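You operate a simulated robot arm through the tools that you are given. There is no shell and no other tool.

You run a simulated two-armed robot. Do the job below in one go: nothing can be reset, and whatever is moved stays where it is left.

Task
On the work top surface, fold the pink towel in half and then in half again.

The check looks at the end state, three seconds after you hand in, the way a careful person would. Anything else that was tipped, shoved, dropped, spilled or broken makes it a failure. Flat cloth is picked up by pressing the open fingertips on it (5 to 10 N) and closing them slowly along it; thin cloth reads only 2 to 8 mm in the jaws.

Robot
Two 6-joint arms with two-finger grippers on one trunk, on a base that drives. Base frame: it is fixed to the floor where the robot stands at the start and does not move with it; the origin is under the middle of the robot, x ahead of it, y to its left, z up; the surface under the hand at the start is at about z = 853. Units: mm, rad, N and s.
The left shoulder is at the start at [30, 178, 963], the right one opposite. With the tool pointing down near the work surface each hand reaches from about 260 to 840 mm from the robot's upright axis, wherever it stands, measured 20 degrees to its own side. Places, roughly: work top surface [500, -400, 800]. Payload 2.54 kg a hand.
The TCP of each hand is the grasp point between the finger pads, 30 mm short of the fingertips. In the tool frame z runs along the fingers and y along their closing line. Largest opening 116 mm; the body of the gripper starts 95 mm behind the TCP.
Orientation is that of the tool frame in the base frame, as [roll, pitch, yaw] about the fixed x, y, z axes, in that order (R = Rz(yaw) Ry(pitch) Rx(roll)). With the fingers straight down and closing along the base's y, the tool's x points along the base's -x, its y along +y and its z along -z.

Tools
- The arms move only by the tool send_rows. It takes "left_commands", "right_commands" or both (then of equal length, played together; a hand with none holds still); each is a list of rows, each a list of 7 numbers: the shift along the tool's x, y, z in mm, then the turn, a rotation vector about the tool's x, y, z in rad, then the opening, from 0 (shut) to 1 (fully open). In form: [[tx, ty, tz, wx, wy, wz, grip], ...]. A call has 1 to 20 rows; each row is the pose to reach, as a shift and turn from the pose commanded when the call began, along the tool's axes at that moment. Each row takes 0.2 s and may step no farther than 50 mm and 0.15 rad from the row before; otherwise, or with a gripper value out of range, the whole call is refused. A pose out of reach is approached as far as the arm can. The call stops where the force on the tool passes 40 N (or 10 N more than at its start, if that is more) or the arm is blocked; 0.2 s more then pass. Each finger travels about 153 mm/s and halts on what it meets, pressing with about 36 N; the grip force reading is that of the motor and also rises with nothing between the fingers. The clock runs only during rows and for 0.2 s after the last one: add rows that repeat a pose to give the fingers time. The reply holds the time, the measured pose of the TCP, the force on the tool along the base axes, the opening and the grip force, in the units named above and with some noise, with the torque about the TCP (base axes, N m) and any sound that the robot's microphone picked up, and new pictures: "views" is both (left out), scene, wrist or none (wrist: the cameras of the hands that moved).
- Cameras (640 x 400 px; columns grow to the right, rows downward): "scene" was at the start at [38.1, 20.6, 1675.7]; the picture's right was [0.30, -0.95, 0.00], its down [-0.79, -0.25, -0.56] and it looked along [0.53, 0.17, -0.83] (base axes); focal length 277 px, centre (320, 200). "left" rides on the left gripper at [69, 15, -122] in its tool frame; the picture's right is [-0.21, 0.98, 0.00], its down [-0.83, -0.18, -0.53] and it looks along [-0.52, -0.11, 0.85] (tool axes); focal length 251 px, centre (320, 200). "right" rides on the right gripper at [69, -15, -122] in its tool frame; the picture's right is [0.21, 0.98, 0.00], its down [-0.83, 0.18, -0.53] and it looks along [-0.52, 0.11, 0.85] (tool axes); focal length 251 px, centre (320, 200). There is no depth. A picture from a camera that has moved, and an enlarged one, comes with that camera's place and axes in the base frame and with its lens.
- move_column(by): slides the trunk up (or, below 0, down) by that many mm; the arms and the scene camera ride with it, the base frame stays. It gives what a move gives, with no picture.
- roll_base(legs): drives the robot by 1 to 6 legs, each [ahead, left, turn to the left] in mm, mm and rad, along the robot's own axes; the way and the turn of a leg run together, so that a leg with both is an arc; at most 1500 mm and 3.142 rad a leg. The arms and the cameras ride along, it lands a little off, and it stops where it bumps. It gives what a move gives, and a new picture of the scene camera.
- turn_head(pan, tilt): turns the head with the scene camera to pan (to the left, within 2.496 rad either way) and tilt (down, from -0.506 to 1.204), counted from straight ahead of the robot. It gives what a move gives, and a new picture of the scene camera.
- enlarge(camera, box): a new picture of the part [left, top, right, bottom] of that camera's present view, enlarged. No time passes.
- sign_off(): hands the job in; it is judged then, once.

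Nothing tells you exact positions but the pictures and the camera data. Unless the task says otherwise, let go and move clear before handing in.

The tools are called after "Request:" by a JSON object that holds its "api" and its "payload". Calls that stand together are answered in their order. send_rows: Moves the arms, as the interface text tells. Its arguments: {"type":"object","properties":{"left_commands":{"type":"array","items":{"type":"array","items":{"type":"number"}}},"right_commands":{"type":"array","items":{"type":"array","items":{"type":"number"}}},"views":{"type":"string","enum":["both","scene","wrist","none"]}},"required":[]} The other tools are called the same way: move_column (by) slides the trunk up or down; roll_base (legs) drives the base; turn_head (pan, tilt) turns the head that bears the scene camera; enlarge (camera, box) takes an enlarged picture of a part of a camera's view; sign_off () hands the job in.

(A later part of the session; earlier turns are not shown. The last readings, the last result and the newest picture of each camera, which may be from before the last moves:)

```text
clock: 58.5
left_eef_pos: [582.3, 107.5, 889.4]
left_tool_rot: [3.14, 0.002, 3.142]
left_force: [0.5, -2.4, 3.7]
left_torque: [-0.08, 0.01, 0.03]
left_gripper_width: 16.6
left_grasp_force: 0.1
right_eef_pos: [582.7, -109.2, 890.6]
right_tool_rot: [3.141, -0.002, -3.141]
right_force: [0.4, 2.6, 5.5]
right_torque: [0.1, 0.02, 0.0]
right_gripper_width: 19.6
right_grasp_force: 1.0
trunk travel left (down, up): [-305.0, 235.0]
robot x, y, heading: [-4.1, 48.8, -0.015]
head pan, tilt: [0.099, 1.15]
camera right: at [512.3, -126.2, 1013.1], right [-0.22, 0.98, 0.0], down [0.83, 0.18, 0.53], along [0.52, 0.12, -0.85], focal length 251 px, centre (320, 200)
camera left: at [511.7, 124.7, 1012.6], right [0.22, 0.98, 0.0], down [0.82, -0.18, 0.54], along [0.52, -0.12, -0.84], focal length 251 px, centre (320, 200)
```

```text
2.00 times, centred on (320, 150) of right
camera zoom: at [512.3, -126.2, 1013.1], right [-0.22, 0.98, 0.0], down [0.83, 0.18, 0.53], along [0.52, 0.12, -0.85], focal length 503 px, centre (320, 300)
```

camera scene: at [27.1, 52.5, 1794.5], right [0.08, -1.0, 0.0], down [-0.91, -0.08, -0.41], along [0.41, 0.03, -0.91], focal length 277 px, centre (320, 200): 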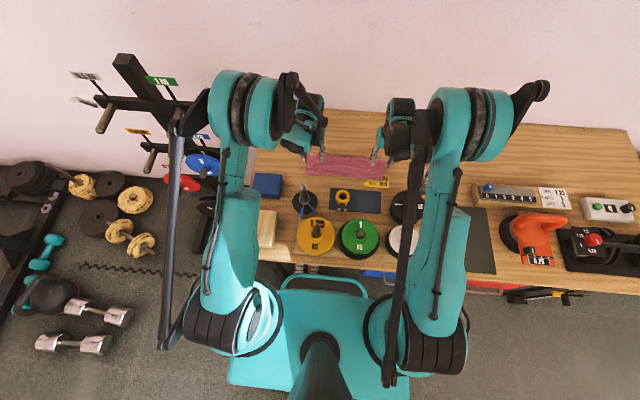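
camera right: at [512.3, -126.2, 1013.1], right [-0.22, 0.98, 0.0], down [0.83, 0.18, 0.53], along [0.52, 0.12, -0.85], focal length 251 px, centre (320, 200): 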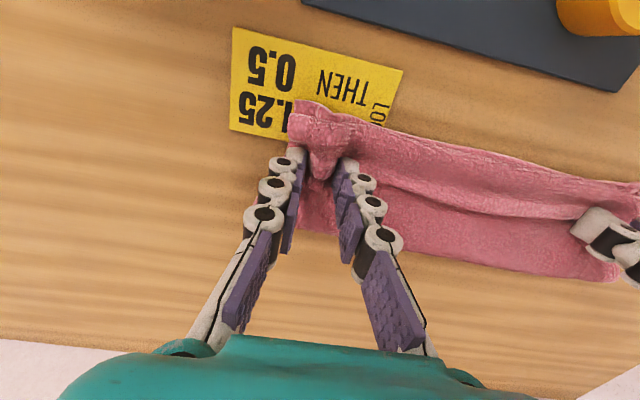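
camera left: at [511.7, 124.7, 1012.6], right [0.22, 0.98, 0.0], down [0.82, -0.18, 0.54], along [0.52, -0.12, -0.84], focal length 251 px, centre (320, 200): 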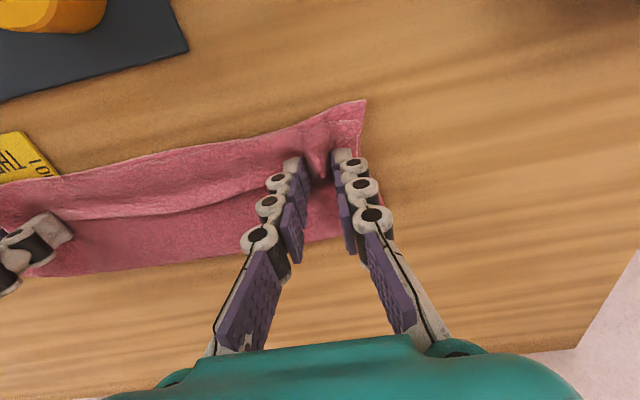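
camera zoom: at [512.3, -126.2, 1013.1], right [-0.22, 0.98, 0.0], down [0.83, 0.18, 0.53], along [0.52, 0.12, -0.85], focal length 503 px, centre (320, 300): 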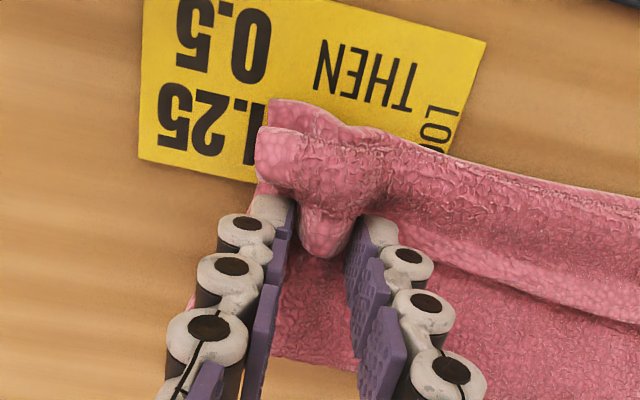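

Request:
{"api": "send_rows", "payload": {"left_commands": [[0, 0, -0.3, 0, 0, 0, 0.13], [0, 0, -0.3, 0, 0, 0, 0.1], [0, 0, -0.3, 0, 0, 0, 0.07], [0, 0, -0.3, 0, 0, 0, 0.04], [0, 0, -0.3, 0, 0, 0, 0.01], [0, 0, -0.3, 0, 0, 0, 0], [0, 0, -0.3, 0, 0, 0, 0], [0, 0, -10, 0, 0, 0, 0], [0, 0, -20, 0, 0, 0, 0], [0, 0, -20, 0, 0, 0, 0]], "right_commands": [[0, 0, -0.5, 0, 0, 0, 0.13], [0, 0, -0.5, 0, 0, 0, 0.1], [0, 0, -0.5, 0, 0, 0, 0.07], [0, 0, -0.5, 0, 0, 0, 0.04], [0, 0, -0.5, 0, 0, 0, 0.01], [0, 0, -0.5, 0, 0, 0, 0], [0, 0, -0.5, 0, 0, 0, 0], [0, 0, -10, 0, 0, 0, 0], [0, 0, -20, 0, 0, 0, 0], [0, 0, -20, 0, 0, 0, 0]], "views": "both"}}

Request:
{"api": "enlarge", "payload": {"camera": "left", "box": [160, 50, 480, 250]}}

Request:
{"api": "enlarge", "payload": {"camera": "right", "box": [160, 50, 480, 250]}}

```text
clock: 60.7
left_eef_pos: [580.6, 108.1, 909.3]
left_tool_rot: [3.14, 0.001, 3.141]
left_force: [-0.3, -5.8, -0.8]
left_torque: [-0.16, 0.03, 0.04]
left_gripper_width: 3.1
left_grasp_force: 31.9
right_eef_pos: [583.2, -109.8, 909.1]
right_tool_rot: [-3.14, -0.004, -3.14]
right_force: [0.7, 5.9, -0.4]
right_torque: [0.21, 0.01, -0.01]
right_gripper_width: 7.6
right_grasp_force: 36.5
trunk travel left (down, up): [-305.0, 235.0]
robot x, y, heading: [-1.1, 50.7, -0.014]
head pan, tilt: [0.099, 1.15]
camera scene: at [27.4, 52.6, 1794.5], right [0.08, -1.0, 0.0], down [-0.91, -0.08, -0.41], along [0.41, 0.03, -0.91], focal length 277 px, centre (320, 200)
camera right: at [513.2, -127.7, 1032.6], right [-0.22, 0.98, 0.0], down [0.83, 0.18, 0.53], along [0.52, 0.12, -0.85], focal length 251 px, centre (320, 200)
camera left: at [511.7, 125.0, 1032.4], right [0.22, 0.98, 0.0], down [0.83, -0.18, 0.53], along [0.52, -0.12, -0.85], focal length 251 px, centre (320, 200)
```

scene: 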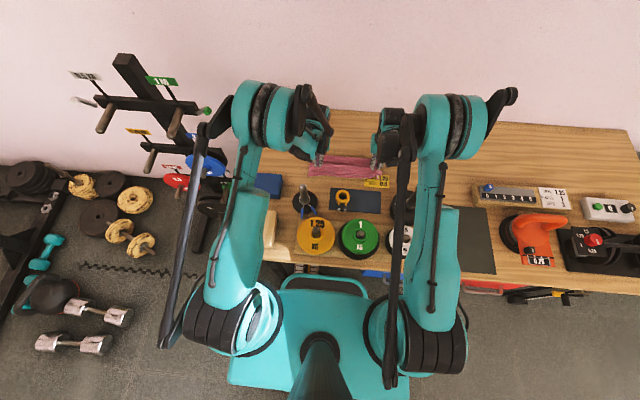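
right: 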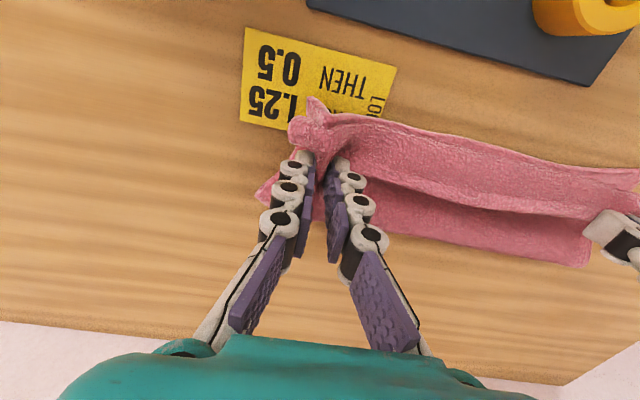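
left: 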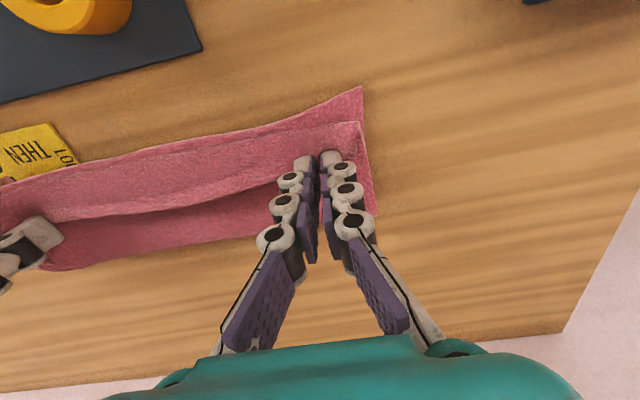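

```text
2.00 times, centred on (320, 150) of left
camera zoom: at [511.7, 125.0, 1032.4], right [0.22, 0.98, 0.0], down [0.83, -0.18, 0.53], along [0.52, -0.12, -0.85], focal length 503 px, centre (320, 300)
```

zoom: 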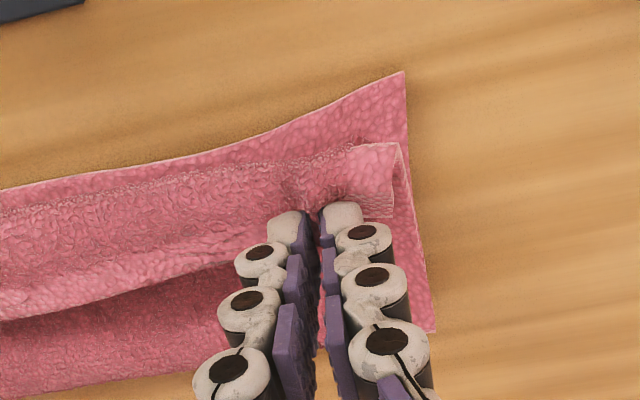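

```text
2.00 times, centred on (320, 150) of right
camera zoom: at [513.2, -127.7, 1032.6], right [-0.22, 0.98, 0.0], down [0.83, 0.18, 0.53], along [0.52, 0.12, -0.85], focal length 503 px, centre (320, 300)
```

zoom: 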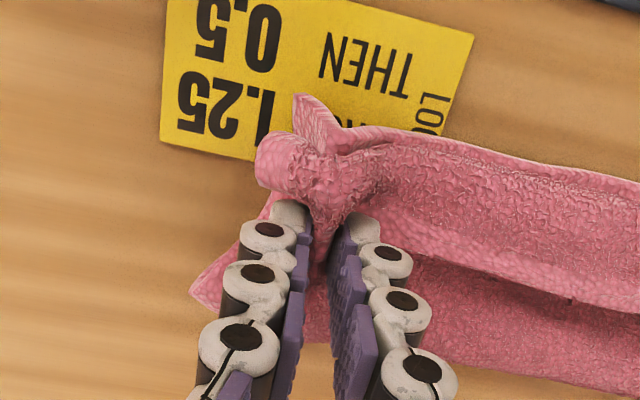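

The left hand holds only the flap, but the right pinched several layers (7.6 mm) and pulled in the lower corner. I'll release the right hand and let its side relax.

Request:
{"api": "send_rows", "payload": {"right_commands": [[0, 0, 8, 0, 0, 0, 0], [0, 0, 15, 0, 0, 0, 0], [0, 0, 15, 0, 0, 0, 0.05], [0, 0, 15, 0, 0, 0, 0.15], [0, 0, 15, 0, 0, 0, 0.3], [0, 0, 12, 0, 0, 0, 0.42], [0, 0, 0, 0, 0, 0, 0.42], [0, 0, -15, 0, 0, 0, 0.42], [0, 0, -15, 0, 0, 0, 0.42]], "views": "wrist"}}

Request:
{"api": "enlarge", "payload": {"camera": "right", "box": [160, 50, 480, 250]}}

```text
clock: 62.7
left_eef_pos: [580.7, 108.3, 908.9]
left_tool_rot: [-3.141, 0.0, 3.14]
left_force: [0.5, 0.2, -1.2]
left_torque: [0.0, 0.02, 0.01]
left_gripper_width: 2.6
left_grasp_force: 29.3
right_eef_pos: [585.1, -109.5, 927.1]
right_tool_rot: [3.141, -0.001, -3.14]
right_force: [0.1, -0.7, -0.7]
right_torque: [-0.03, -0.01, 0.0]
right_gripper_width: 48.5
right_grasp_force: 0.1
trunk travel left (down, up): [-305.0, 235.0]
robot x, y, heading: [-2.6, 47.5, -0.017]
head pan, tilt: [0.099, 1.15]
camera right: at [513.8, -128.0, 1049.1], right [-0.22, 0.98, 0.0], down [0.83, 0.18, 0.53], along [0.52, 0.11, -0.85], focal length 251 px, centre (320, 200)
```

right: 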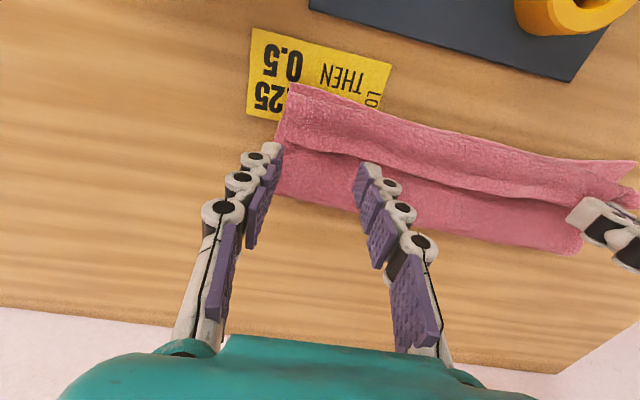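

```text
2.00 times, centred on (320, 150) of right
camera zoom: at [513.8, -128.0, 1049.1], right [-0.22, 0.98, 0.0], down [0.83, 0.18, 0.53], along [0.52, 0.11, -0.85], focal length 503 px, centre (320, 300)
```

zoom: 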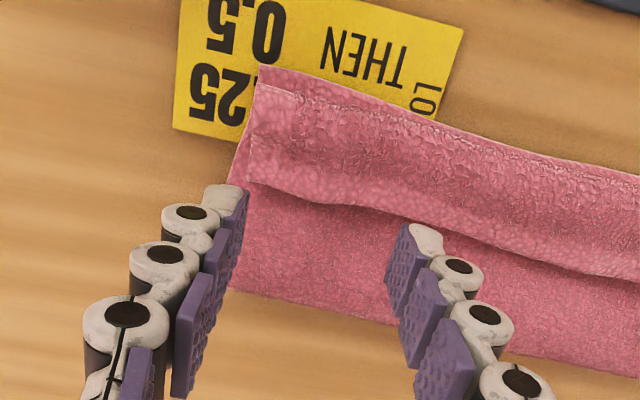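

The right side relaxed cleanly. I'll re-grasp it with a narrower opening and a lighter touch so that only the flap's edge is taken.

Request:
{"api": "send_rows", "payload": {"right_commands": [[1, -2, 15, 0, 0, 0, 0.35], [1, -2, 28, 0, 0, 0, 0.3], [1, -2, 33, 0, 0, 0, 0.3], [1, -2, 34.5, 0, 0, 0, 0.3], [1, -2, 34.5, 0, 0, 0, 0.3]], "views": "none"}}

```text
clock: 63.9
left_eef_pos: [581.4, 108.8, 910.1]
left_tool_rot: [-3.141, 0.002, 3.139]
left_force: [0.1, 0.5, 2.1]
left_torque: [0.16, 0.08, 0.02]
left_gripper_width: 3.6
left_grasp_force: 36.3
right_eef_pos: [581.3, -111.9, 890.9]
right_tool_rot: [3.141, -0.001, -3.142]
right_force: [0.8, -0.2, 5.0]
right_torque: [0.0, 0.05, -0.03]
right_gripper_width: 34.7
right_grasp_force: 0.0
trunk travel left (down, up): [-305.0, 235.0]
robot x, y, heading: [-6.0, 47.8, -0.022]
head pan, tilt: [0.099, 1.15]
```

Request:
{"api": "send_rows", "payload": {"right_commands": [[0, 0, -1, 0, 0, 0, 0.3], [0, 0, -1.8, 0, 0, 0, 0.3], [0, 0, -1.8, 0, 0, 0, 0.27], [0, 0, -1.8, 0, 0, 0, 0.24], [0, 0, -1.8, 0, 0, 0, 0.21], [0, 0, -1.8, 0, 0, 0, 0.18]], "views": "wrist"}}

Request:
{"api": "enlarge", "payload": {"camera": "right", "box": [160, 50, 480, 250]}}

```text
clock: 65.3
left_eef_pos: [580.1, 109.2, 909.7]
left_tool_rot: [-3.142, 0.002, 3.139]
left_force: [0.0, -0.9, 5.1]
left_torque: [0.11, -0.06, -0.01]
left_gripper_width: 1.6
left_grasp_force: 27.6
right_eef_pos: [581.2, -111.8, 892.8]
right_tool_rot: [-3.141, -0.002, 3.141]
right_force: [0.6, 0.3, 0.8]
right_torque: [-0.01, 0.0, 0.0]
right_gripper_width: 20.5
right_grasp_force: 0.1
trunk travel left (down, up): [-305.0, 235.0]
robot x, y, heading: [-2.9, 43.8, -0.017]
head pan, tilt: [0.099, 1.15]
camera right: at [510.8, -129.6, 1015.8], right [-0.22, 0.98, 0.0], down [0.83, 0.18, 0.53], along [0.52, 0.11, -0.85], focal length 251 px, centre (320, 200)
```

right: 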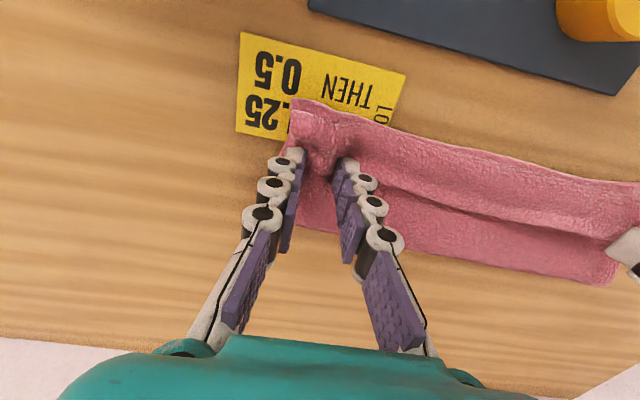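

```text
2.00 times, centred on (320, 150) of right
camera zoom: at [510.8, -129.6, 1015.8], right [-0.22, 0.98, 0.0], down [0.83, 0.18, 0.53], along [0.52, 0.11, -0.85], focal length 503 px, centre (320, 300)
```

zoom: 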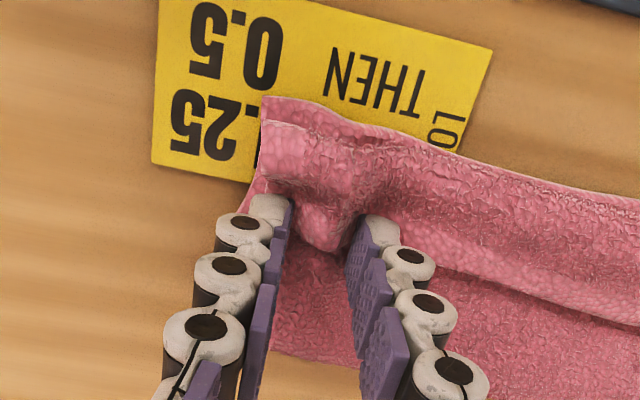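

Request:
{"api": "send_rows", "payload": {"right_commands": [[0, 0, -0.3, 0, 0, 0, 0.15], [0, 0, -0.6, 0, 0, 0, 0.12], [0, 0, -1, 0, 0, 0, 0.09], [0, 0, -1.3, 0, 0, 0, 0.06], [0, 0, -1.6, 0, 0, 0, 0.03], [0, 0, -1.6, 0, 0, 0, 0], [0, 0, -1.6, 0, 0, 0, 0], [0, 0, -1.6, 0, 0, 0, 0], [0, 0, -8, 0, 0, 0, 0], [0, 0, -16, 0, 0, 0, 0], [0, 0, -16, 0, 0, 0, 0]], "views": "both"}}

Request:
{"api": "enlarge", "payload": {"camera": "right", "box": [160, 50, 480, 250]}}

Request:
{"api": "enlarge", "payload": {"camera": "left", "box": [160, 50, 480, 250]}}

```text
clock: 67.7
left_eef_pos: [581.2, 109.1, 908.7]
left_tool_rot: [3.141, 0.001, 3.139]
left_force: [0.3, -1.1, 3.5]
left_torque: [-0.11, 0.0, -0.01]
left_gripper_width: 1.4
left_grasp_force: 31.2
right_eef_pos: [581.5, -112.2, 909.3]
right_tool_rot: [3.141, -0.002, -3.141]
right_force: [-0.3, 1.1, -1.6]
right_torque: [0.08, -0.01, 0.0]
right_gripper_width: 4.5
right_grasp_force: 33.6
trunk travel left (down, up): [-305.0, 235.0]
robot x, y, heading: [-4.7, 46.7, -0.013]
head pan, tilt: [0.099, 1.15]
camera scene: at [27.1, 52.5, 1794.5], right [0.08, -1.0, 0.0], down [-0.91, -0.08, -0.41], along [0.41, 0.03, -0.91], focal length 277 px, centre (320, 200)
camera right: at [511.1, -129.9, 1032.5], right [-0.22, 0.98, 0.0], down [0.83, 0.18, 0.53], along [0.52, 0.12, -0.85], focal length 251 px, centre (320, 200)
```

scene: 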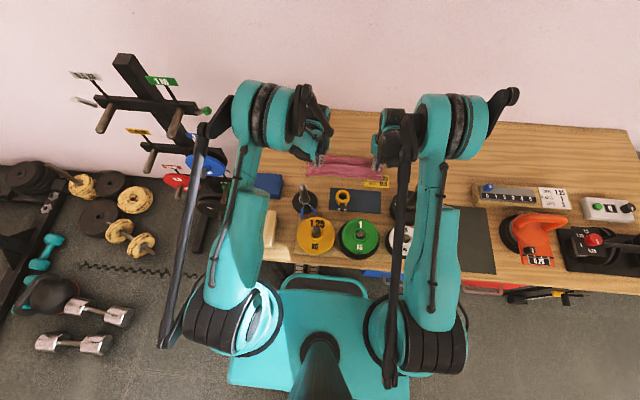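
right: 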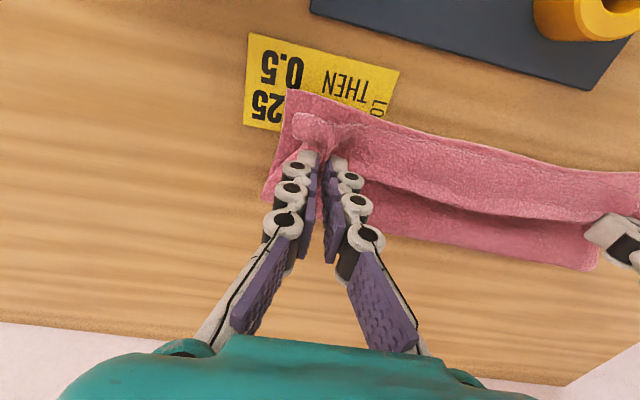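

```text
2.00 times, centred on (320, 150) of right
camera zoom: at [511.1, -129.9, 1032.5], right [-0.22, 0.98, 0.0], down [0.83, 0.18, 0.53], along [0.52, 0.12, -0.85], focal length 503 px, centre (320, 300)
```

zoom: 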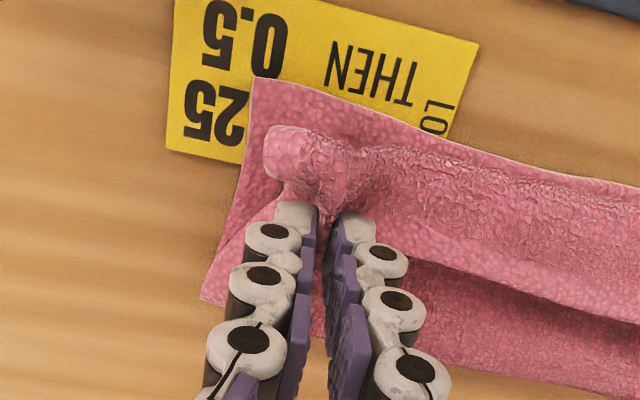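

```text
2.00 times, centred on (320, 150) of left
camera zoom: at [511.6, 125.0, 1032.3], right [0.22, 0.98, 0.0], down [0.82, -0.18, 0.53], along [0.52, -0.12, -0.85], focal length 503 px, centre (320, 300)
```

zoom: 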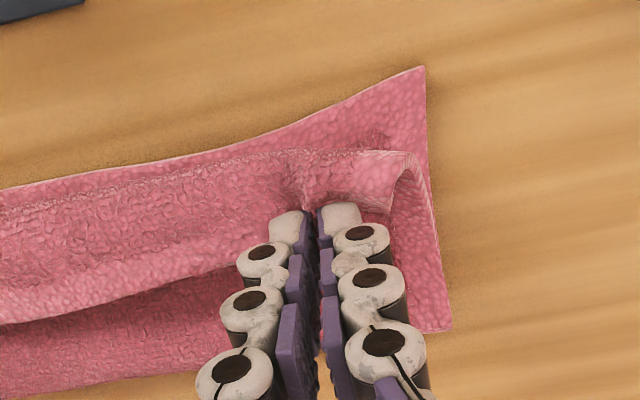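

Now both hands hold just the flap. I'll carry the edge back over and lay the towel flat so I can redo the fold with the better sideways grasp and a correctly sized arc.

Request:
{"api": "send_rows", "payload": {"left_commands": [[-5, 0, -20, 0, 0, 0, 0], [-15, -0.5, -42, 0, 0, 0, 0], [-32, -1, -58, 0, 0, 0, 0], [-55, -1.5, -68, 0, 0, 0, 0], [-80, -2, -70, 0, 0, 0, 0], [-105, -2.5, -62, 0, 0, 0, 0], [-128, -3, -48, 0, 0, 0, 0], [-146, -3.5, -30, 0, 0, 0, 0], [-158, -4, -12, 0, 0, 0, 0], [-165, -4.5, 2, 0, 0, 0, 0], [-169, -5, 14, 0, 0, 0, 0], [-169, -5, 20, 0, 0, 0, 0], [-169, -5, 20, 0, 0, 0, 0.05], [-169, -5, 20, 0, 0, 0, 0.15], [-169, -5, 20, 0, 0, 0, 0.3], [-169, -5, 20, 0, 0, 0, 0.4], [-169, -5, 0, 0, 0, 0, 0.4], [-160, -5, -30, 0, 0, 0, 0.4], [-150, -5, -58, 0, 0, 0, 0.4]], "right_commands": [[-5, 0, -20, 0, 0, 0, 0], [-15, -0.5, -42, 0, 0, 0, 0], [-32, -1, -58, 0, 0, 0, 0], [-55, -1.5, -68, 0, 0, 0, 0], [-80, -2, -70, 0, 0, 0, 0], [-105, -2.5, -62, 0, 0, 0, 0], [-128, -3, -48, 0, 0, 0, 0], [-146, -3.5, -30, 0, 0, 0, 0], [-158, -4, -12, 0, 0, 0, 0], [-165, -4.5, 2, 0, 0, 0, 0], [-169, -5, 14, 0, 0, 0, 0], [-169, -5, 20, 0, 0, 0, 0], [-169, -5, 20, 0, 0, 0, 0.05], [-169, -5, 20, 0, 0, 0, 0.15], [-169, -5, 20, 0, 0, 0, 0.3], [-169, -5, 20, 0, 0, 0, 0.4], [-169, -5, 0, 0, 0, 0, 0.4], [-160, -5, -30, 0, 0, 0, 0.4], [-150, -5, -58, 0, 0, 0, 0.4]], "views": "both"}}

Request:
{"api": "enlarge", "payload": {"camera": "scene", "box": [270, 90, 430, 205]}}

```text
clock: 71.7
left_eef_pos: [731.3, 103.1, 966.2]
left_tool_rot: [3.142, 0.001, 3.141]
left_force: [-0.4, -0.5, 0.3]
left_torque: [0.02, -0.04, 0.01]
left_gripper_width: 46.6
left_grasp_force: 0.0
right_eef_pos: [730.1, -115.6, 966.9]
right_tool_rot: [-3.141, 0.0, -3.141]
right_force: [-0.3, -0.8, 0.0]
right_torque: [0.01, -0.03, 0.01]
right_gripper_width: 46.7
right_grasp_force: 0.1
trunk travel left (down, up): [-305.0, 235.0]
robot x, y, heading: [-5.2, 47.6, -0.016]
head pan, tilt: [0.099, 1.15]
camera scene: at [24.8, 52.7, 1794.6], right [0.08, -1.0, 0.0], down [-0.91, -0.08, -0.41], along [0.41, 0.03, -0.91], focal length 277 px, centre (320, 200)
camera right: at [659.7, -133.3, 1090.4], right [-0.22, 0.98, 0.0], down [0.83, 0.18, 0.53], along [0.52, 0.11, -0.85], focal length 251 px, centre (320, 200)
camera left: at [662.6, 119.5, 1090.0], right [0.22, 0.98, 0.0], down [0.82, -0.18, 0.54], along [0.52, -0.12, -0.84], focal length 251 px, centre (320, 200)
```

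scene: 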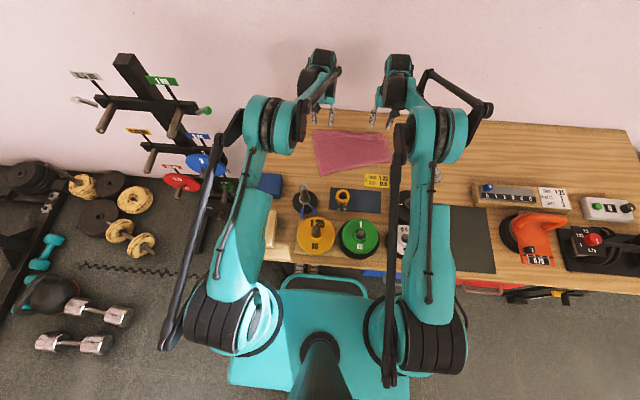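
right: 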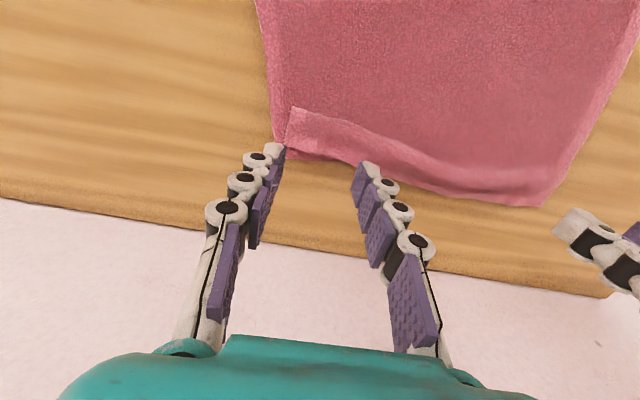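
left: 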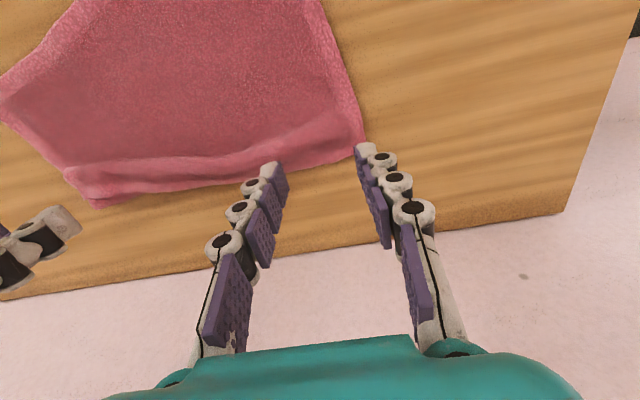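

```text
3.48 times, centred on (350, 148) of scene
camera zoom: at [24.8, 52.7, 1794.6], right [0.08, -1.0, 0.0], down [-0.91, -0.08, -0.41], along [0.41, 0.03, -0.91], focal length 964 px, centre (216, 383)
```

zoom: 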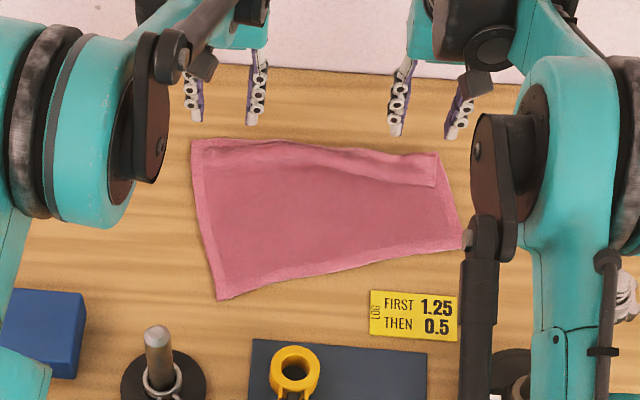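

Laying it back dragged the towel's right side forward, because the right hand had caught a lower layer, and a triangular flap is folded over at the far right. I'll look closely before straightening it out.

Request:
{"api": "enlarge", "payload": {"camera": "right", "box": [220, 0, 620, 250]}}

Request:
{"api": "enlarge", "payload": {"camera": "left", "box": [0, 0, 400, 250]}}

Request:
{"api": "enlarge", "payload": {"camera": "scene", "box": [300, 115, 420, 190]}}

```text
1.60 times, centred on (420, 125) of right
camera zoom: at [659.7, -133.3, 1090.4], right [-0.22, 0.98, 0.0], down [0.83, 0.18, 0.53], along [0.52, 0.11, -0.85], focal length 402 px, centre (160, 320)
```

zoom: 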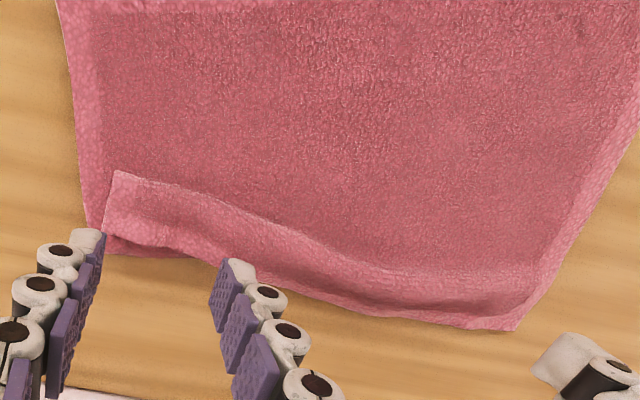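

```text
1.60 times, centred on (200, 125) of left
camera zoom: at [662.6, 119.5, 1090.0], right [0.22, 0.98, 0.0], down [0.82, -0.18, 0.54], along [0.52, -0.12, -0.84], focal length 402 px, centre (512, 320)
```

zoom: 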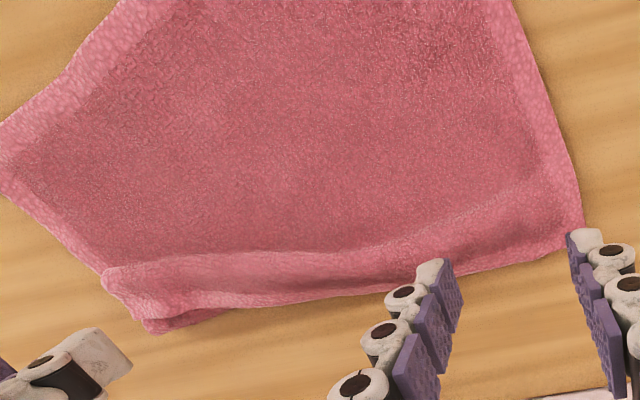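

```text
5.33 times, centred on (360, 152) of scene
camera zoom: at [24.8, 52.7, 1794.6], right [0.08, -1.0, 0.0], down [-0.91, -0.08, -0.41], along [0.41, 0.03, -0.91], focal length 1478 px, centre (107, 453)
```

zoom: 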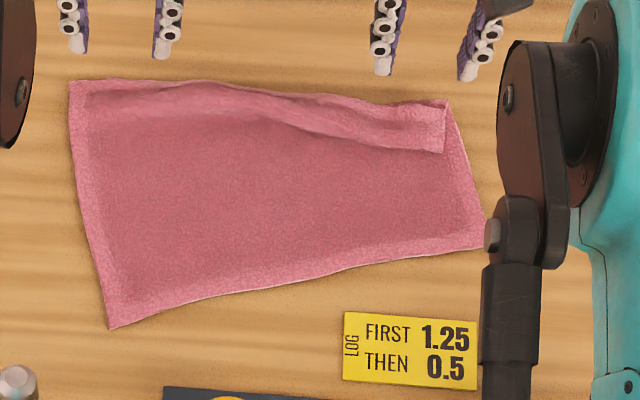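

The towel has swung around its far-left corner, with the near corners now at about D(542,94) and C(636,-183) and a pleat at the far right. I'll pinch the two near corners and draw them back into place.

Request:
{"api": "send_rows", "payload": {"left_commands": [[40, -8, 0, 0, 0, 0, 0.36], [80, -17, 0, 0, 0, 0, 0.31], [120, -26, 10, 0, 0, 0, 0.31], [160, -34, 30, 0, 0, 0, 0.31], [165, -35, 55, 0, 0, 0, 0.31], [165, -35, 68, 0, 0, 0, 0.31], [165, -35, 68, 0, 0, 0, 0.31]], "right_commands": [[22, -8, 0, 0, 0, 0, 0.36], [44, -17, 0, 0, 0, 0, 0.31], [66, -26, 10, 0, 0, 0, 0.31], [86, -34, 30, 0, 0, 0, 0.31], [88, -34.4, 55, 0, 0, 0, 0.31], [88, -34.4, 68, 0, 0, 0, 0.31], [88, -34.4, 68, 0, 0, 0, 0.31]], "views": "both"}}

Request:
{"api": "enlarge", "payload": {"camera": "scene", "box": [280, 100, 440, 200]}}

```text
clock: 73.3
left_eef_pos: [566.0, 69.0, 899.5]
left_tool_rot: [-3.141, 0.002, 3.141]
left_force: [0.9, 0.1, 0.7]
left_torque: [0.0, 0.02, 0.0]
left_gripper_width: 36.0
left_grasp_force: 0.0
right_eef_pos: [644.6, -150.6, 898.9]
right_tool_rot: [3.141, -0.002, 3.142]
right_force: [-0.1, 0.9, -0.3]
right_torque: [0.02, 0.02, 0.01]
right_gripper_width: 36.0
right_grasp_force: 0.0
trunk travel left (down, up): [-305.0, 235.0]
robot x, y, heading: [-6.5, 48.8, -0.013]
head pan, tilt: [0.099, 1.15]
camera scene: at [27.2, 52.6, 1794.5], right [0.08, -1.0, 0.0], down [-0.91, -0.08, -0.41], along [0.41, 0.03, -0.91], focal length 277 px, centre (320, 200)
camera right: at [573.9, -169.3, 1021.5], right [-0.22, 0.98, 0.0], down [0.83, 0.18, 0.53], along [0.52, 0.11, -0.85], focal length 251 px, centre (320, 200)
camera left: at [496.5, 85.2, 1022.5], right [0.22, 0.98, 0.0], down [0.83, -0.18, 0.53], along [0.52, -0.12, -0.85], focal length 251 px, centre (320, 200)
```

scene: 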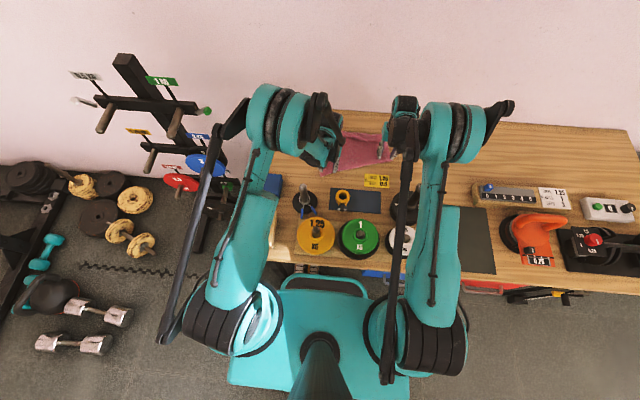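
right: 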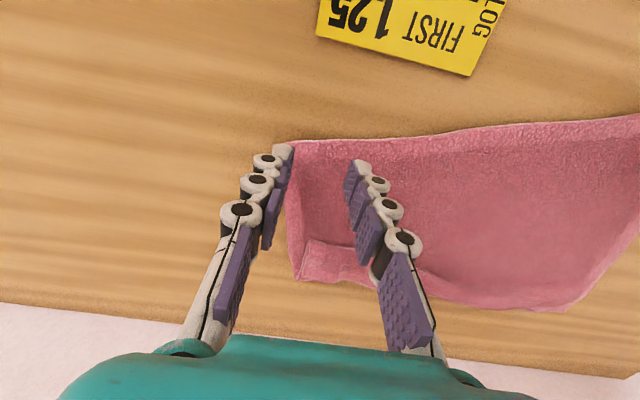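
left: 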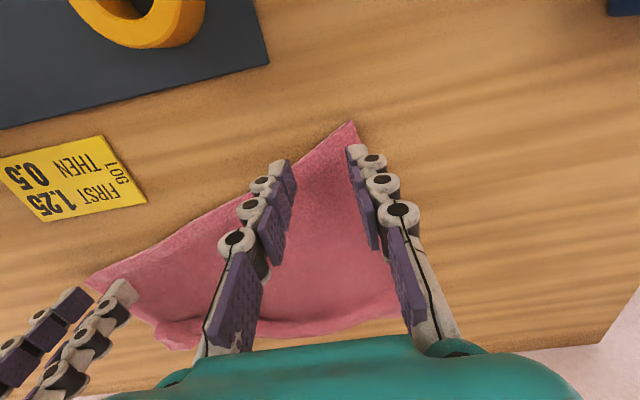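

```text
4.00 times, centred on (360, 150) of scene
camera zoom: at [27.2, 52.6, 1794.5], right [0.08, -1.0, 0.0], down [-0.91, -0.08, -0.41], along [0.41, 0.03, -0.91], focal length 1108 px, centre (160, 400)
```

zoom: 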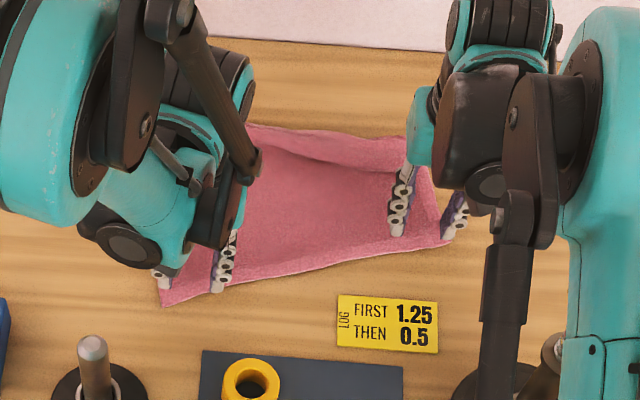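

Request:
{"api": "send_rows", "payload": {"left_commands": [[0, -5, 6, 0, 0, 0, 0.31], [0, -5, 11, 0, 0, 0, 0.31], [0, -5, 14, 0, 0, 0, 0.31], [0, -5, 15.5, 0, 0, 0, 0.31], [0, -5, 15.5, 0, 0, 0, 0.31]], "right_commands": [[0, 6, 6, 0, 0, 0, 0.31], [0, 6, 11, 0, 0, 0, 0.31], [0, 6, 14, 0, 0, 0, 0.31], [0, 6, 15.5, 0, 0, 0, 0.31], [0, 6, 15.5, 0, 0, 0, 0.31]], "views": "none"}}

```text
clock: 74.5
left_eef_pos: [566.0, 65.1, 884.9]
left_tool_rot: [3.141, 0.002, 3.14]
left_force: [-0.3, -0.3, 0.8]
left_torque: [0.0, 0.01, 0.01]
left_gripper_width: 35.8
left_grasp_force: 0.0
right_eef_pos: [644.1, -144.1, 883.9]
right_tool_rot: [3.141, -0.001, -3.141]
right_force: [-0.1, -1.0, 2.2]
right_torque: [-0.01, -0.02, 0.04]
right_gripper_width: 36.2
right_grasp_force: 0.0
trunk travel left (down, up): [-305.0, 235.0]
robot x, y, heading: [-1.2, 49.2, -0.016]
head pan, tilt: [0.099, 1.15]
```

Request:
{"api": "send_rows", "payload": {"left_commands": [[0, 0, 0.8, 0, 0, 0, 0.31], [0, 0, 1.2, 0, 0, 0, 0.31], [0, 0, 1.2, 0, 0, 0, 0.28], [0, 0, 1.2, 0, 0, 0, 0.25], [0, 0, 1.2, 0, 0, 0, 0.22], [0, 0, 1.2, 0, 0, 0, 0.19], [0, 0, 1.2, 0, 0, 0, 0.16], [0, 0, 1.2, 0, 0, 0, 0.13], [0, 0, 1.2, 0, 0, 0, 0.1], [0, 0, 1.2, 0, 0, 0, 0.07], [0, 0, 1.2, 0, 0, 0, 0.04], [0, 0, 1.2, 0, 0, 0, 0.01], [0, 0, 1.2, 0, 0, 0, 0], [0, 0, 1.2, 0, 0, 0, 0]], "right_commands": [[0, 0, 0.4, 0, 0, 0, 0.31], [0, 0, 0.6, 0, 0, 0, 0.31], [0, 0, 0.6, 0, 0, 0, 0.28], [0, 0, 0.6, 0, 0, 0, 0.25], [0, 0, 0.6, 0, 0, 0, 0.22], [0, 0, 0.6, 0, 0, 0, 0.19], [0, 0, 0.6, 0, 0, 0, 0.16], [0, 0, 0.6, 0, 0, 0, 0.13], [0, 0, 0.6, 0, 0, 0, 0.1], [0, 0, 0.6, 0, 0, 0, 0.07], [0, 0, 0.6, 0, 0, 0, 0.04], [0, 0, 0.6, 0, 0, 0, 0.01], [0, 0, 0.6, 0, 0, 0, 0], [0, 0, 0.6, 0, 0, 0, 0]], "views": "wrist"}}

```text
clock: 77.5
left_eef_pos: [565.1, 65.3, 882.0]
left_tool_rot: [-3.141, 0.001, 3.14]
left_force: [0.7, -2.6, 1.5]
left_torque: [-0.04, -0.04, 0.02]
left_gripper_width: 3.4
left_grasp_force: 31.9
right_eef_pos: [643.5, -143.5, 882.3]
right_tool_rot: [-3.141, -0.001, 3.14]
right_force: [-0.4, 1.9, 0.5]
right_torque: [0.04, 0.02, 0.07]
right_gripper_width: 3.1
right_grasp_force: 31.8
trunk travel left (down, up): [-305.0, 235.0]
robot x, y, heading: [-3.0, 47.5, -0.007]
head pan, tilt: [0.099, 1.15]
camera right: at [573.4, -162.1, 1005.8], right [-0.22, 0.98, 0.0], down [0.83, 0.18, 0.53], along [0.52, 0.12, -0.85], focal length 251 px, centre (320, 200)
camera left: at [496.8, 80.1, 1005.6], right [0.22, 0.98, 0.0], down [0.82, -0.18, 0.53], along [0.52, -0.12, -0.84], focal length 251 px, centre (320, 200)
```

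right: 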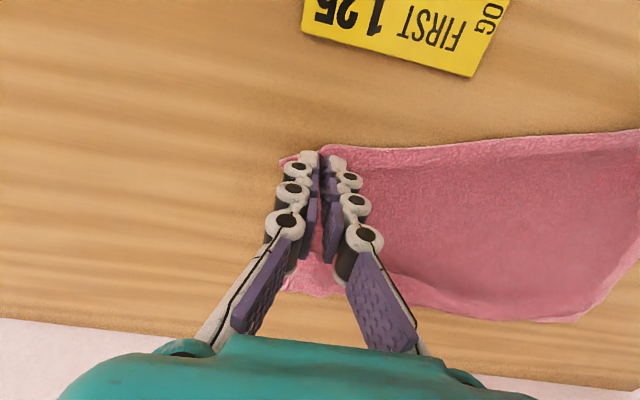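
left: 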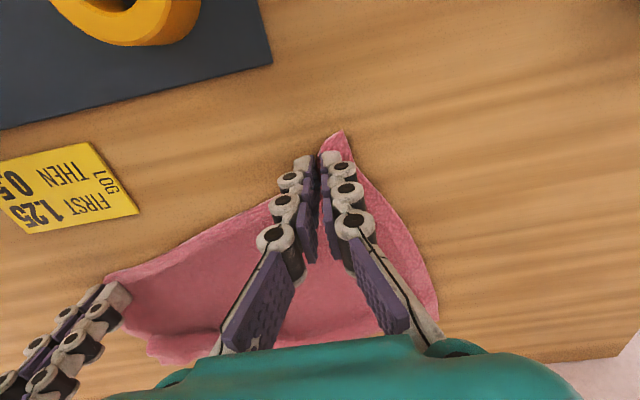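

Both near corners are held. I'll lift them slightly and draw them back to straighten the towel.

Request:
{"api": "send_rows", "payload": {"left_commands": [[0, 0, -8, 0, 0, 0, 0], [0, 0, -14, 0, 0, 0, 0], [0, 6, -14, 0, 0, 0, 0], [-1, 12, -14, 0, 0, 0, 0], [-1, 18, -14, 0, 0, 0, 0], [-2, 24, -14, 0, 0, 0, 0], [-2, 30, -14, 0, 0, 0, 0], [-3, 36, -14, 0, 0, 0, 0], [-3, 42, -14, 0, 0, 0, 0], [-3, 48, -14, 0, 0, 0, 0]], "right_commands": [[0, 0, -8, 0, 0, 0, 0], [0, 0, -14, 0, 0, 0, 0], [12, 4, -14, 0, 0, 0, 0], [24, 8, -14, 0, 0, 0, 0], [36, 12, -14, 0, 0, 0, 0], [48, 16, -14, 0, 0, 0, 0], [60, 20, -14, 0, 0, 0, 0], [72, 24, -14, 0, 0, 0, 0], [82, 28, -14, 0, 0, 0, 0], [91, 31, -14, 0, 0, 0, 0]], "views": "both"}}

Request:
{"api": "enlarge", "payload": {"camera": "scene", "box": [280, 100, 440, 200]}}

```text
clock: 79.7
left_eef_pos: [570.4, 112.1, 897.3]
left_tool_rot: [-3.14, 0.002, 3.141]
left_force: [-0.8, -7.2, 0.0]
left_torque: [-0.18, 0.01, -0.11]
left_gripper_width: 3.0
left_grasp_force: 32.1
right_eef_pos: [553.3, -111.6, 897.3]
right_tool_rot: [3.141, -0.004, -3.139]
right_force: [0.6, 7.2, -0.3]
right_torque: [0.23, -0.04, 0.01]
right_gripper_width: 3.1
right_grasp_force: 32.4
trunk travel left (down, up): [-305.0, 235.0]
robot x, y, heading: [-3.8, 44.3, -0.016]
head pan, tilt: [0.099, 1.15]
camera scene: at [26.5, 52.9, 1794.5], right [0.08, -1.0, 0.0], down [-0.91, -0.08, -0.41], along [0.41, 0.03, -0.91], focal length 277 px, centre (320, 200)
camera right: at [482.5, -129.1, 1019.3], right [-0.22, 0.98, 0.0], down [0.83, 0.18, 0.53], along [0.52, 0.12, -0.85], focal length 251 px, centre (320, 200)
camera left: at [500.5, 128.2, 1020.8], right [0.22, 0.98, 0.0], down [0.82, -0.18, 0.54], along [0.52, -0.12, -0.84], focal length 251 px, centre (320, 200)
```

scene: 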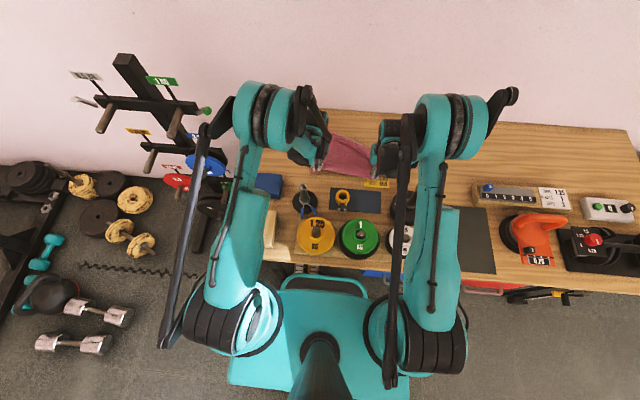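
right: 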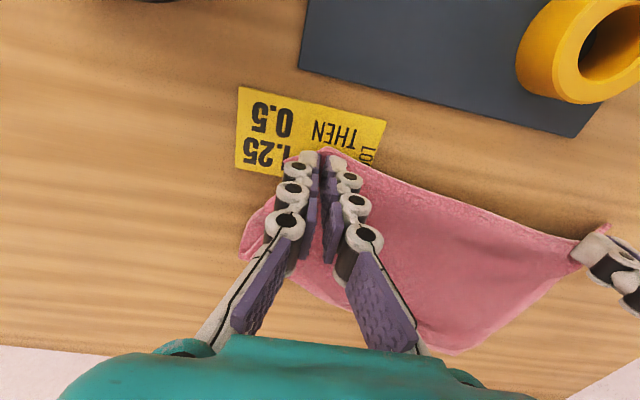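
left: 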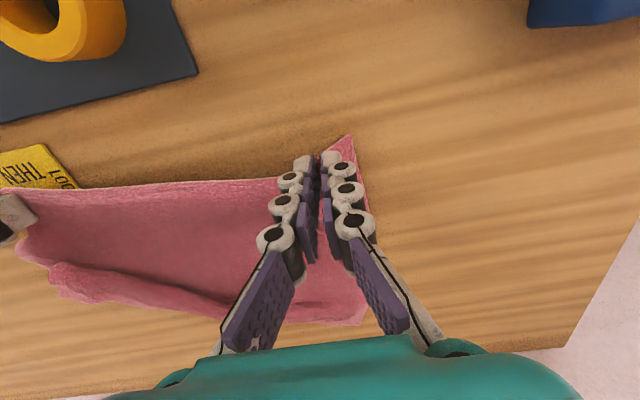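

```text
4.00 times, centred on (360, 150) of scene
camera zoom: at [26.5, 52.9, 1794.5], right [0.08, -1.0, 0.0], down [-0.91, -0.08, -0.41], along [0.41, 0.03, -0.91], focal length 1108 px, centre (160, 400)
```

zoom: 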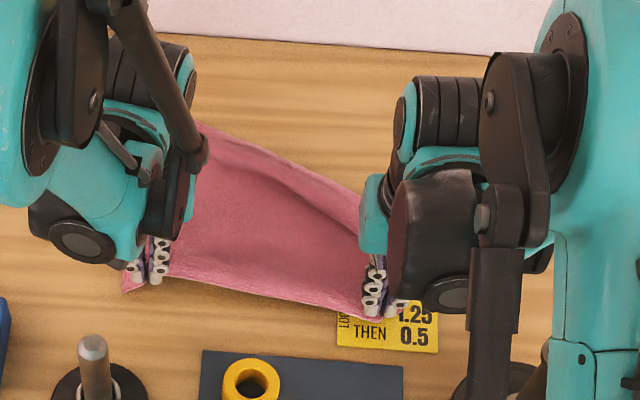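

The near corners are back in place. I'll release them and then deal with the pleat at the far right.

Request:
{"api": "send_rows", "payload": {"left_commands": [[0, -3, 7, 0, 0, 0, 0], [0, -3, 13, 0, 0, 0, 0], [0, -3, 13, 0, 0, 0, 0.05], [0, -3, 13, 0, 0, 0, 0.15], [0, -3, 13, 0, 0, 0, 0.3], [0, -3, 13, 0, 0, 0, 0.4], [0, -3, -10, 0, 0, 0, 0.4], [0, 0, -50, 0, 0, 0, 0.4], [0, 30, -90, 0, 0, 0, 0.4], [0, 60, -110, 0, 0, 0, 0.4]], "right_commands": [[0, 3, 7, 0, 0, 0, 0], [0, 3, 13, 0, 0, 0, 0], [0, 3, 13, 0, 0, 0, 0.05], [0, 3, 13, 0, 0, 0, 0.15], [0, 3, 13, 0, 0, 0, 0.3], [0, 3, 13, 0, 0, 0, 0.4], [0, 3, -10, 0, 0, 0, 0.4], [0, 0, -50, 0, 0, 0, 0.4], [-30, 0, -90, 0, 0, 0, 0.4], [-60, 0, -110, 0, 0, 0, 0.4]], "views": "both"}}

Request:
{"api": "enlarge", "payload": {"camera": "scene", "box": [280, 100, 440, 200]}}

Request:
{"api": "enlarge", "payload": {"camera": "right", "box": [160, 50, 560, 300]}}

```text
clock: 81.9
left_eef_pos: [570.6, 171.1, 1008.9]
left_tool_rot: [3.141, -0.001, 3.14]
left_force: [-1.1, 0.4, -1.1]
left_torque: [-0.02, 0.01, -0.04]
left_gripper_width: 46.4
left_grasp_force: 0.1
right_eef_pos: [616.8, -113.5, 1005.5]
right_tool_rot: [-3.139, -0.003, -3.141]
right_force: [0.2, 0.4, 0.4]
right_torque: [0.04, -0.02, 0.01]
right_gripper_width: 46.5
right_grasp_force: 0.1
trunk travel left (down, up): [-305.0, 235.0]
robot x, y, heading: [-2.0, 45.5, -0.023]
head pan, tilt: [0.099, 1.15]
camera scene: at [27.2, 53.2, 1794.4], right [0.08, -1.0, 0.0], down [-0.91, -0.08, -0.41], along [0.41, 0.03, -0.91], focal length 277 px, centre (320, 200)
camera right: at [545.6, -131.4, 1127.9], right [-0.22, 0.98, 0.0], down [0.83, 0.18, 0.53], along [0.52, 0.11, -0.85], focal length 251 px, centre (320, 200)
camera left: at [500.6, 187.7, 1133.0], right [0.22, 0.98, 0.0], down [0.83, -0.18, 0.53], along [0.52, -0.12, -0.85], focal length 251 px, centre (320, 200)
```

scene: 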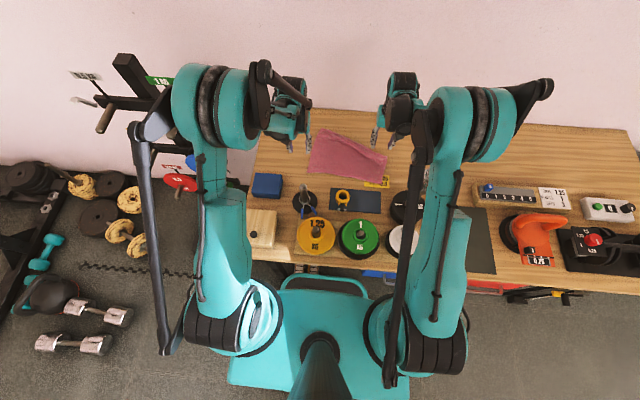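
right: 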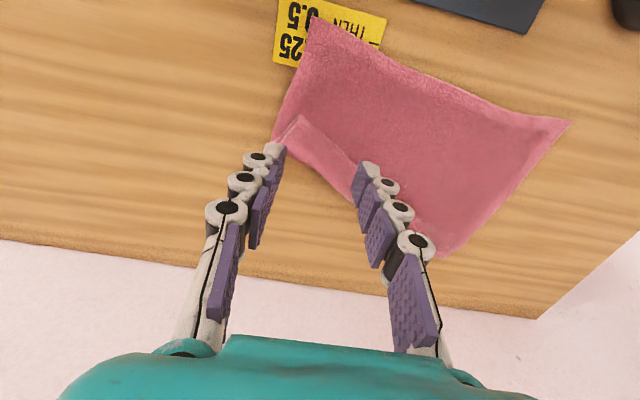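
left: 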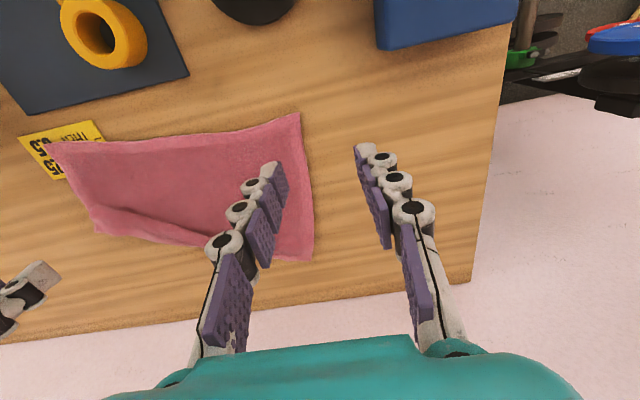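

```text
4.00 times, centred on (360, 150) of scene
camera zoom: at [27.2, 53.2, 1794.4], right [0.08, -1.0, 0.0], down [-0.91, -0.08, -0.41], along [0.41, 0.03, -0.91], focal length 1108 px, centre (160, 400)
```

zoom: 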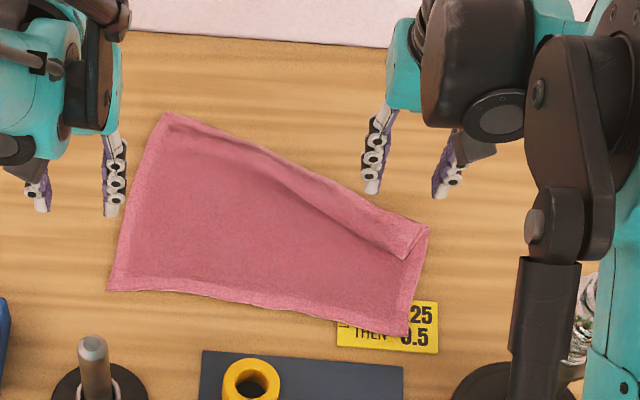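

```text
1.60 times, centred on (360, 175) of right
camera zoom: at [545.6, -131.4, 1127.9], right [-0.22, 0.98, 0.0], down [0.83, 0.18, 0.53], along [0.52, 0.11, -0.85], focal length 402 px, centre (256, 240)
```

zoom: 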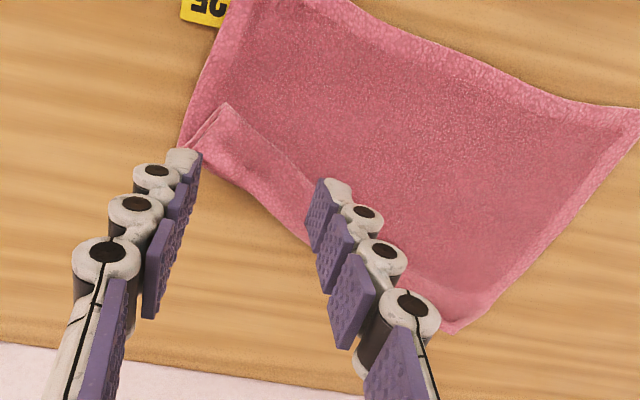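

The pleat on the right side is still there. I'll move the right hand aside to see how its layers lie before picking it open.

Request:
{"api": "send_rows", "payload": {"right_commands": [[0, 30, 0, 0, 0, 0, 0.4], [0, 70, 10, 0, 0, 0, 0.4], [0, 95, 20, 0, 0, 0, 0.4]], "views": "wrist"}}

Request:
{"api": "enlarge", "payload": {"camera": "right", "box": [60, 80, 320, 240]}}

```text
clock: 82.7
left_eef_pos: [569.0, 172.3, 1009.2]
left_tool_rot: [-3.139, 0.002, 3.139]
left_force: [0.7, 0.1, 0.0]
left_torque: [-0.02, -0.01, -0.03]
left_gripper_width: 46.4
left_grasp_force: 0.2
right_eef_pos: [614.5, -18.0, 987.5]
right_tool_rot: [3.141, 0.0, -3.141]
right_force: [0.0, 0.0, 0.5]
right_torque: [-0.01, 0.03, 0.02]
right_gripper_width: 46.4
right_grasp_force: 0.0
trunk travel left (down, up): [-305.0, 235.0]
robot x, y, heading: [-6.0, 50.1, -0.019]
head pan, tilt: [0.099, 1.15]
camera right: at [544.1, -34.9, 1110.7], right [-0.21, 0.98, 0.0], down [0.83, 0.18, 0.53], along [0.52, 0.11, -0.85], focal length 251 px, centre (320, 200)
```

right: 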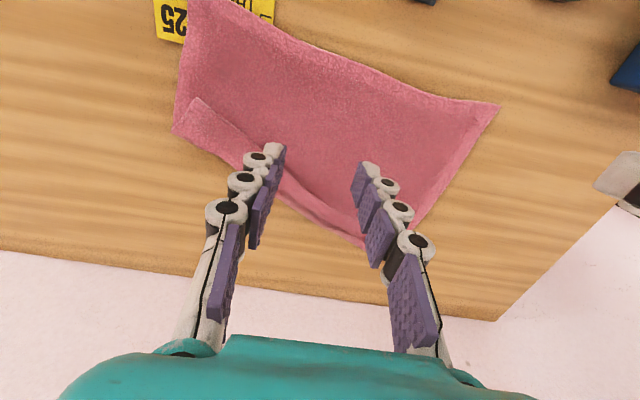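

```text
2.46 times, centred on (190, 160) of right
camera zoom: at [544.1, -34.9, 1110.7], right [-0.21, 0.98, 0.0], down [0.83, 0.18, 0.53], along [0.52, 0.11, -0.85], focal length 619 px, centre (640, 298)
```

zoom: 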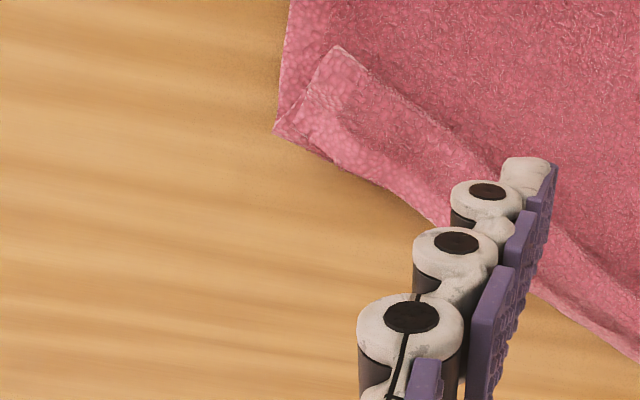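

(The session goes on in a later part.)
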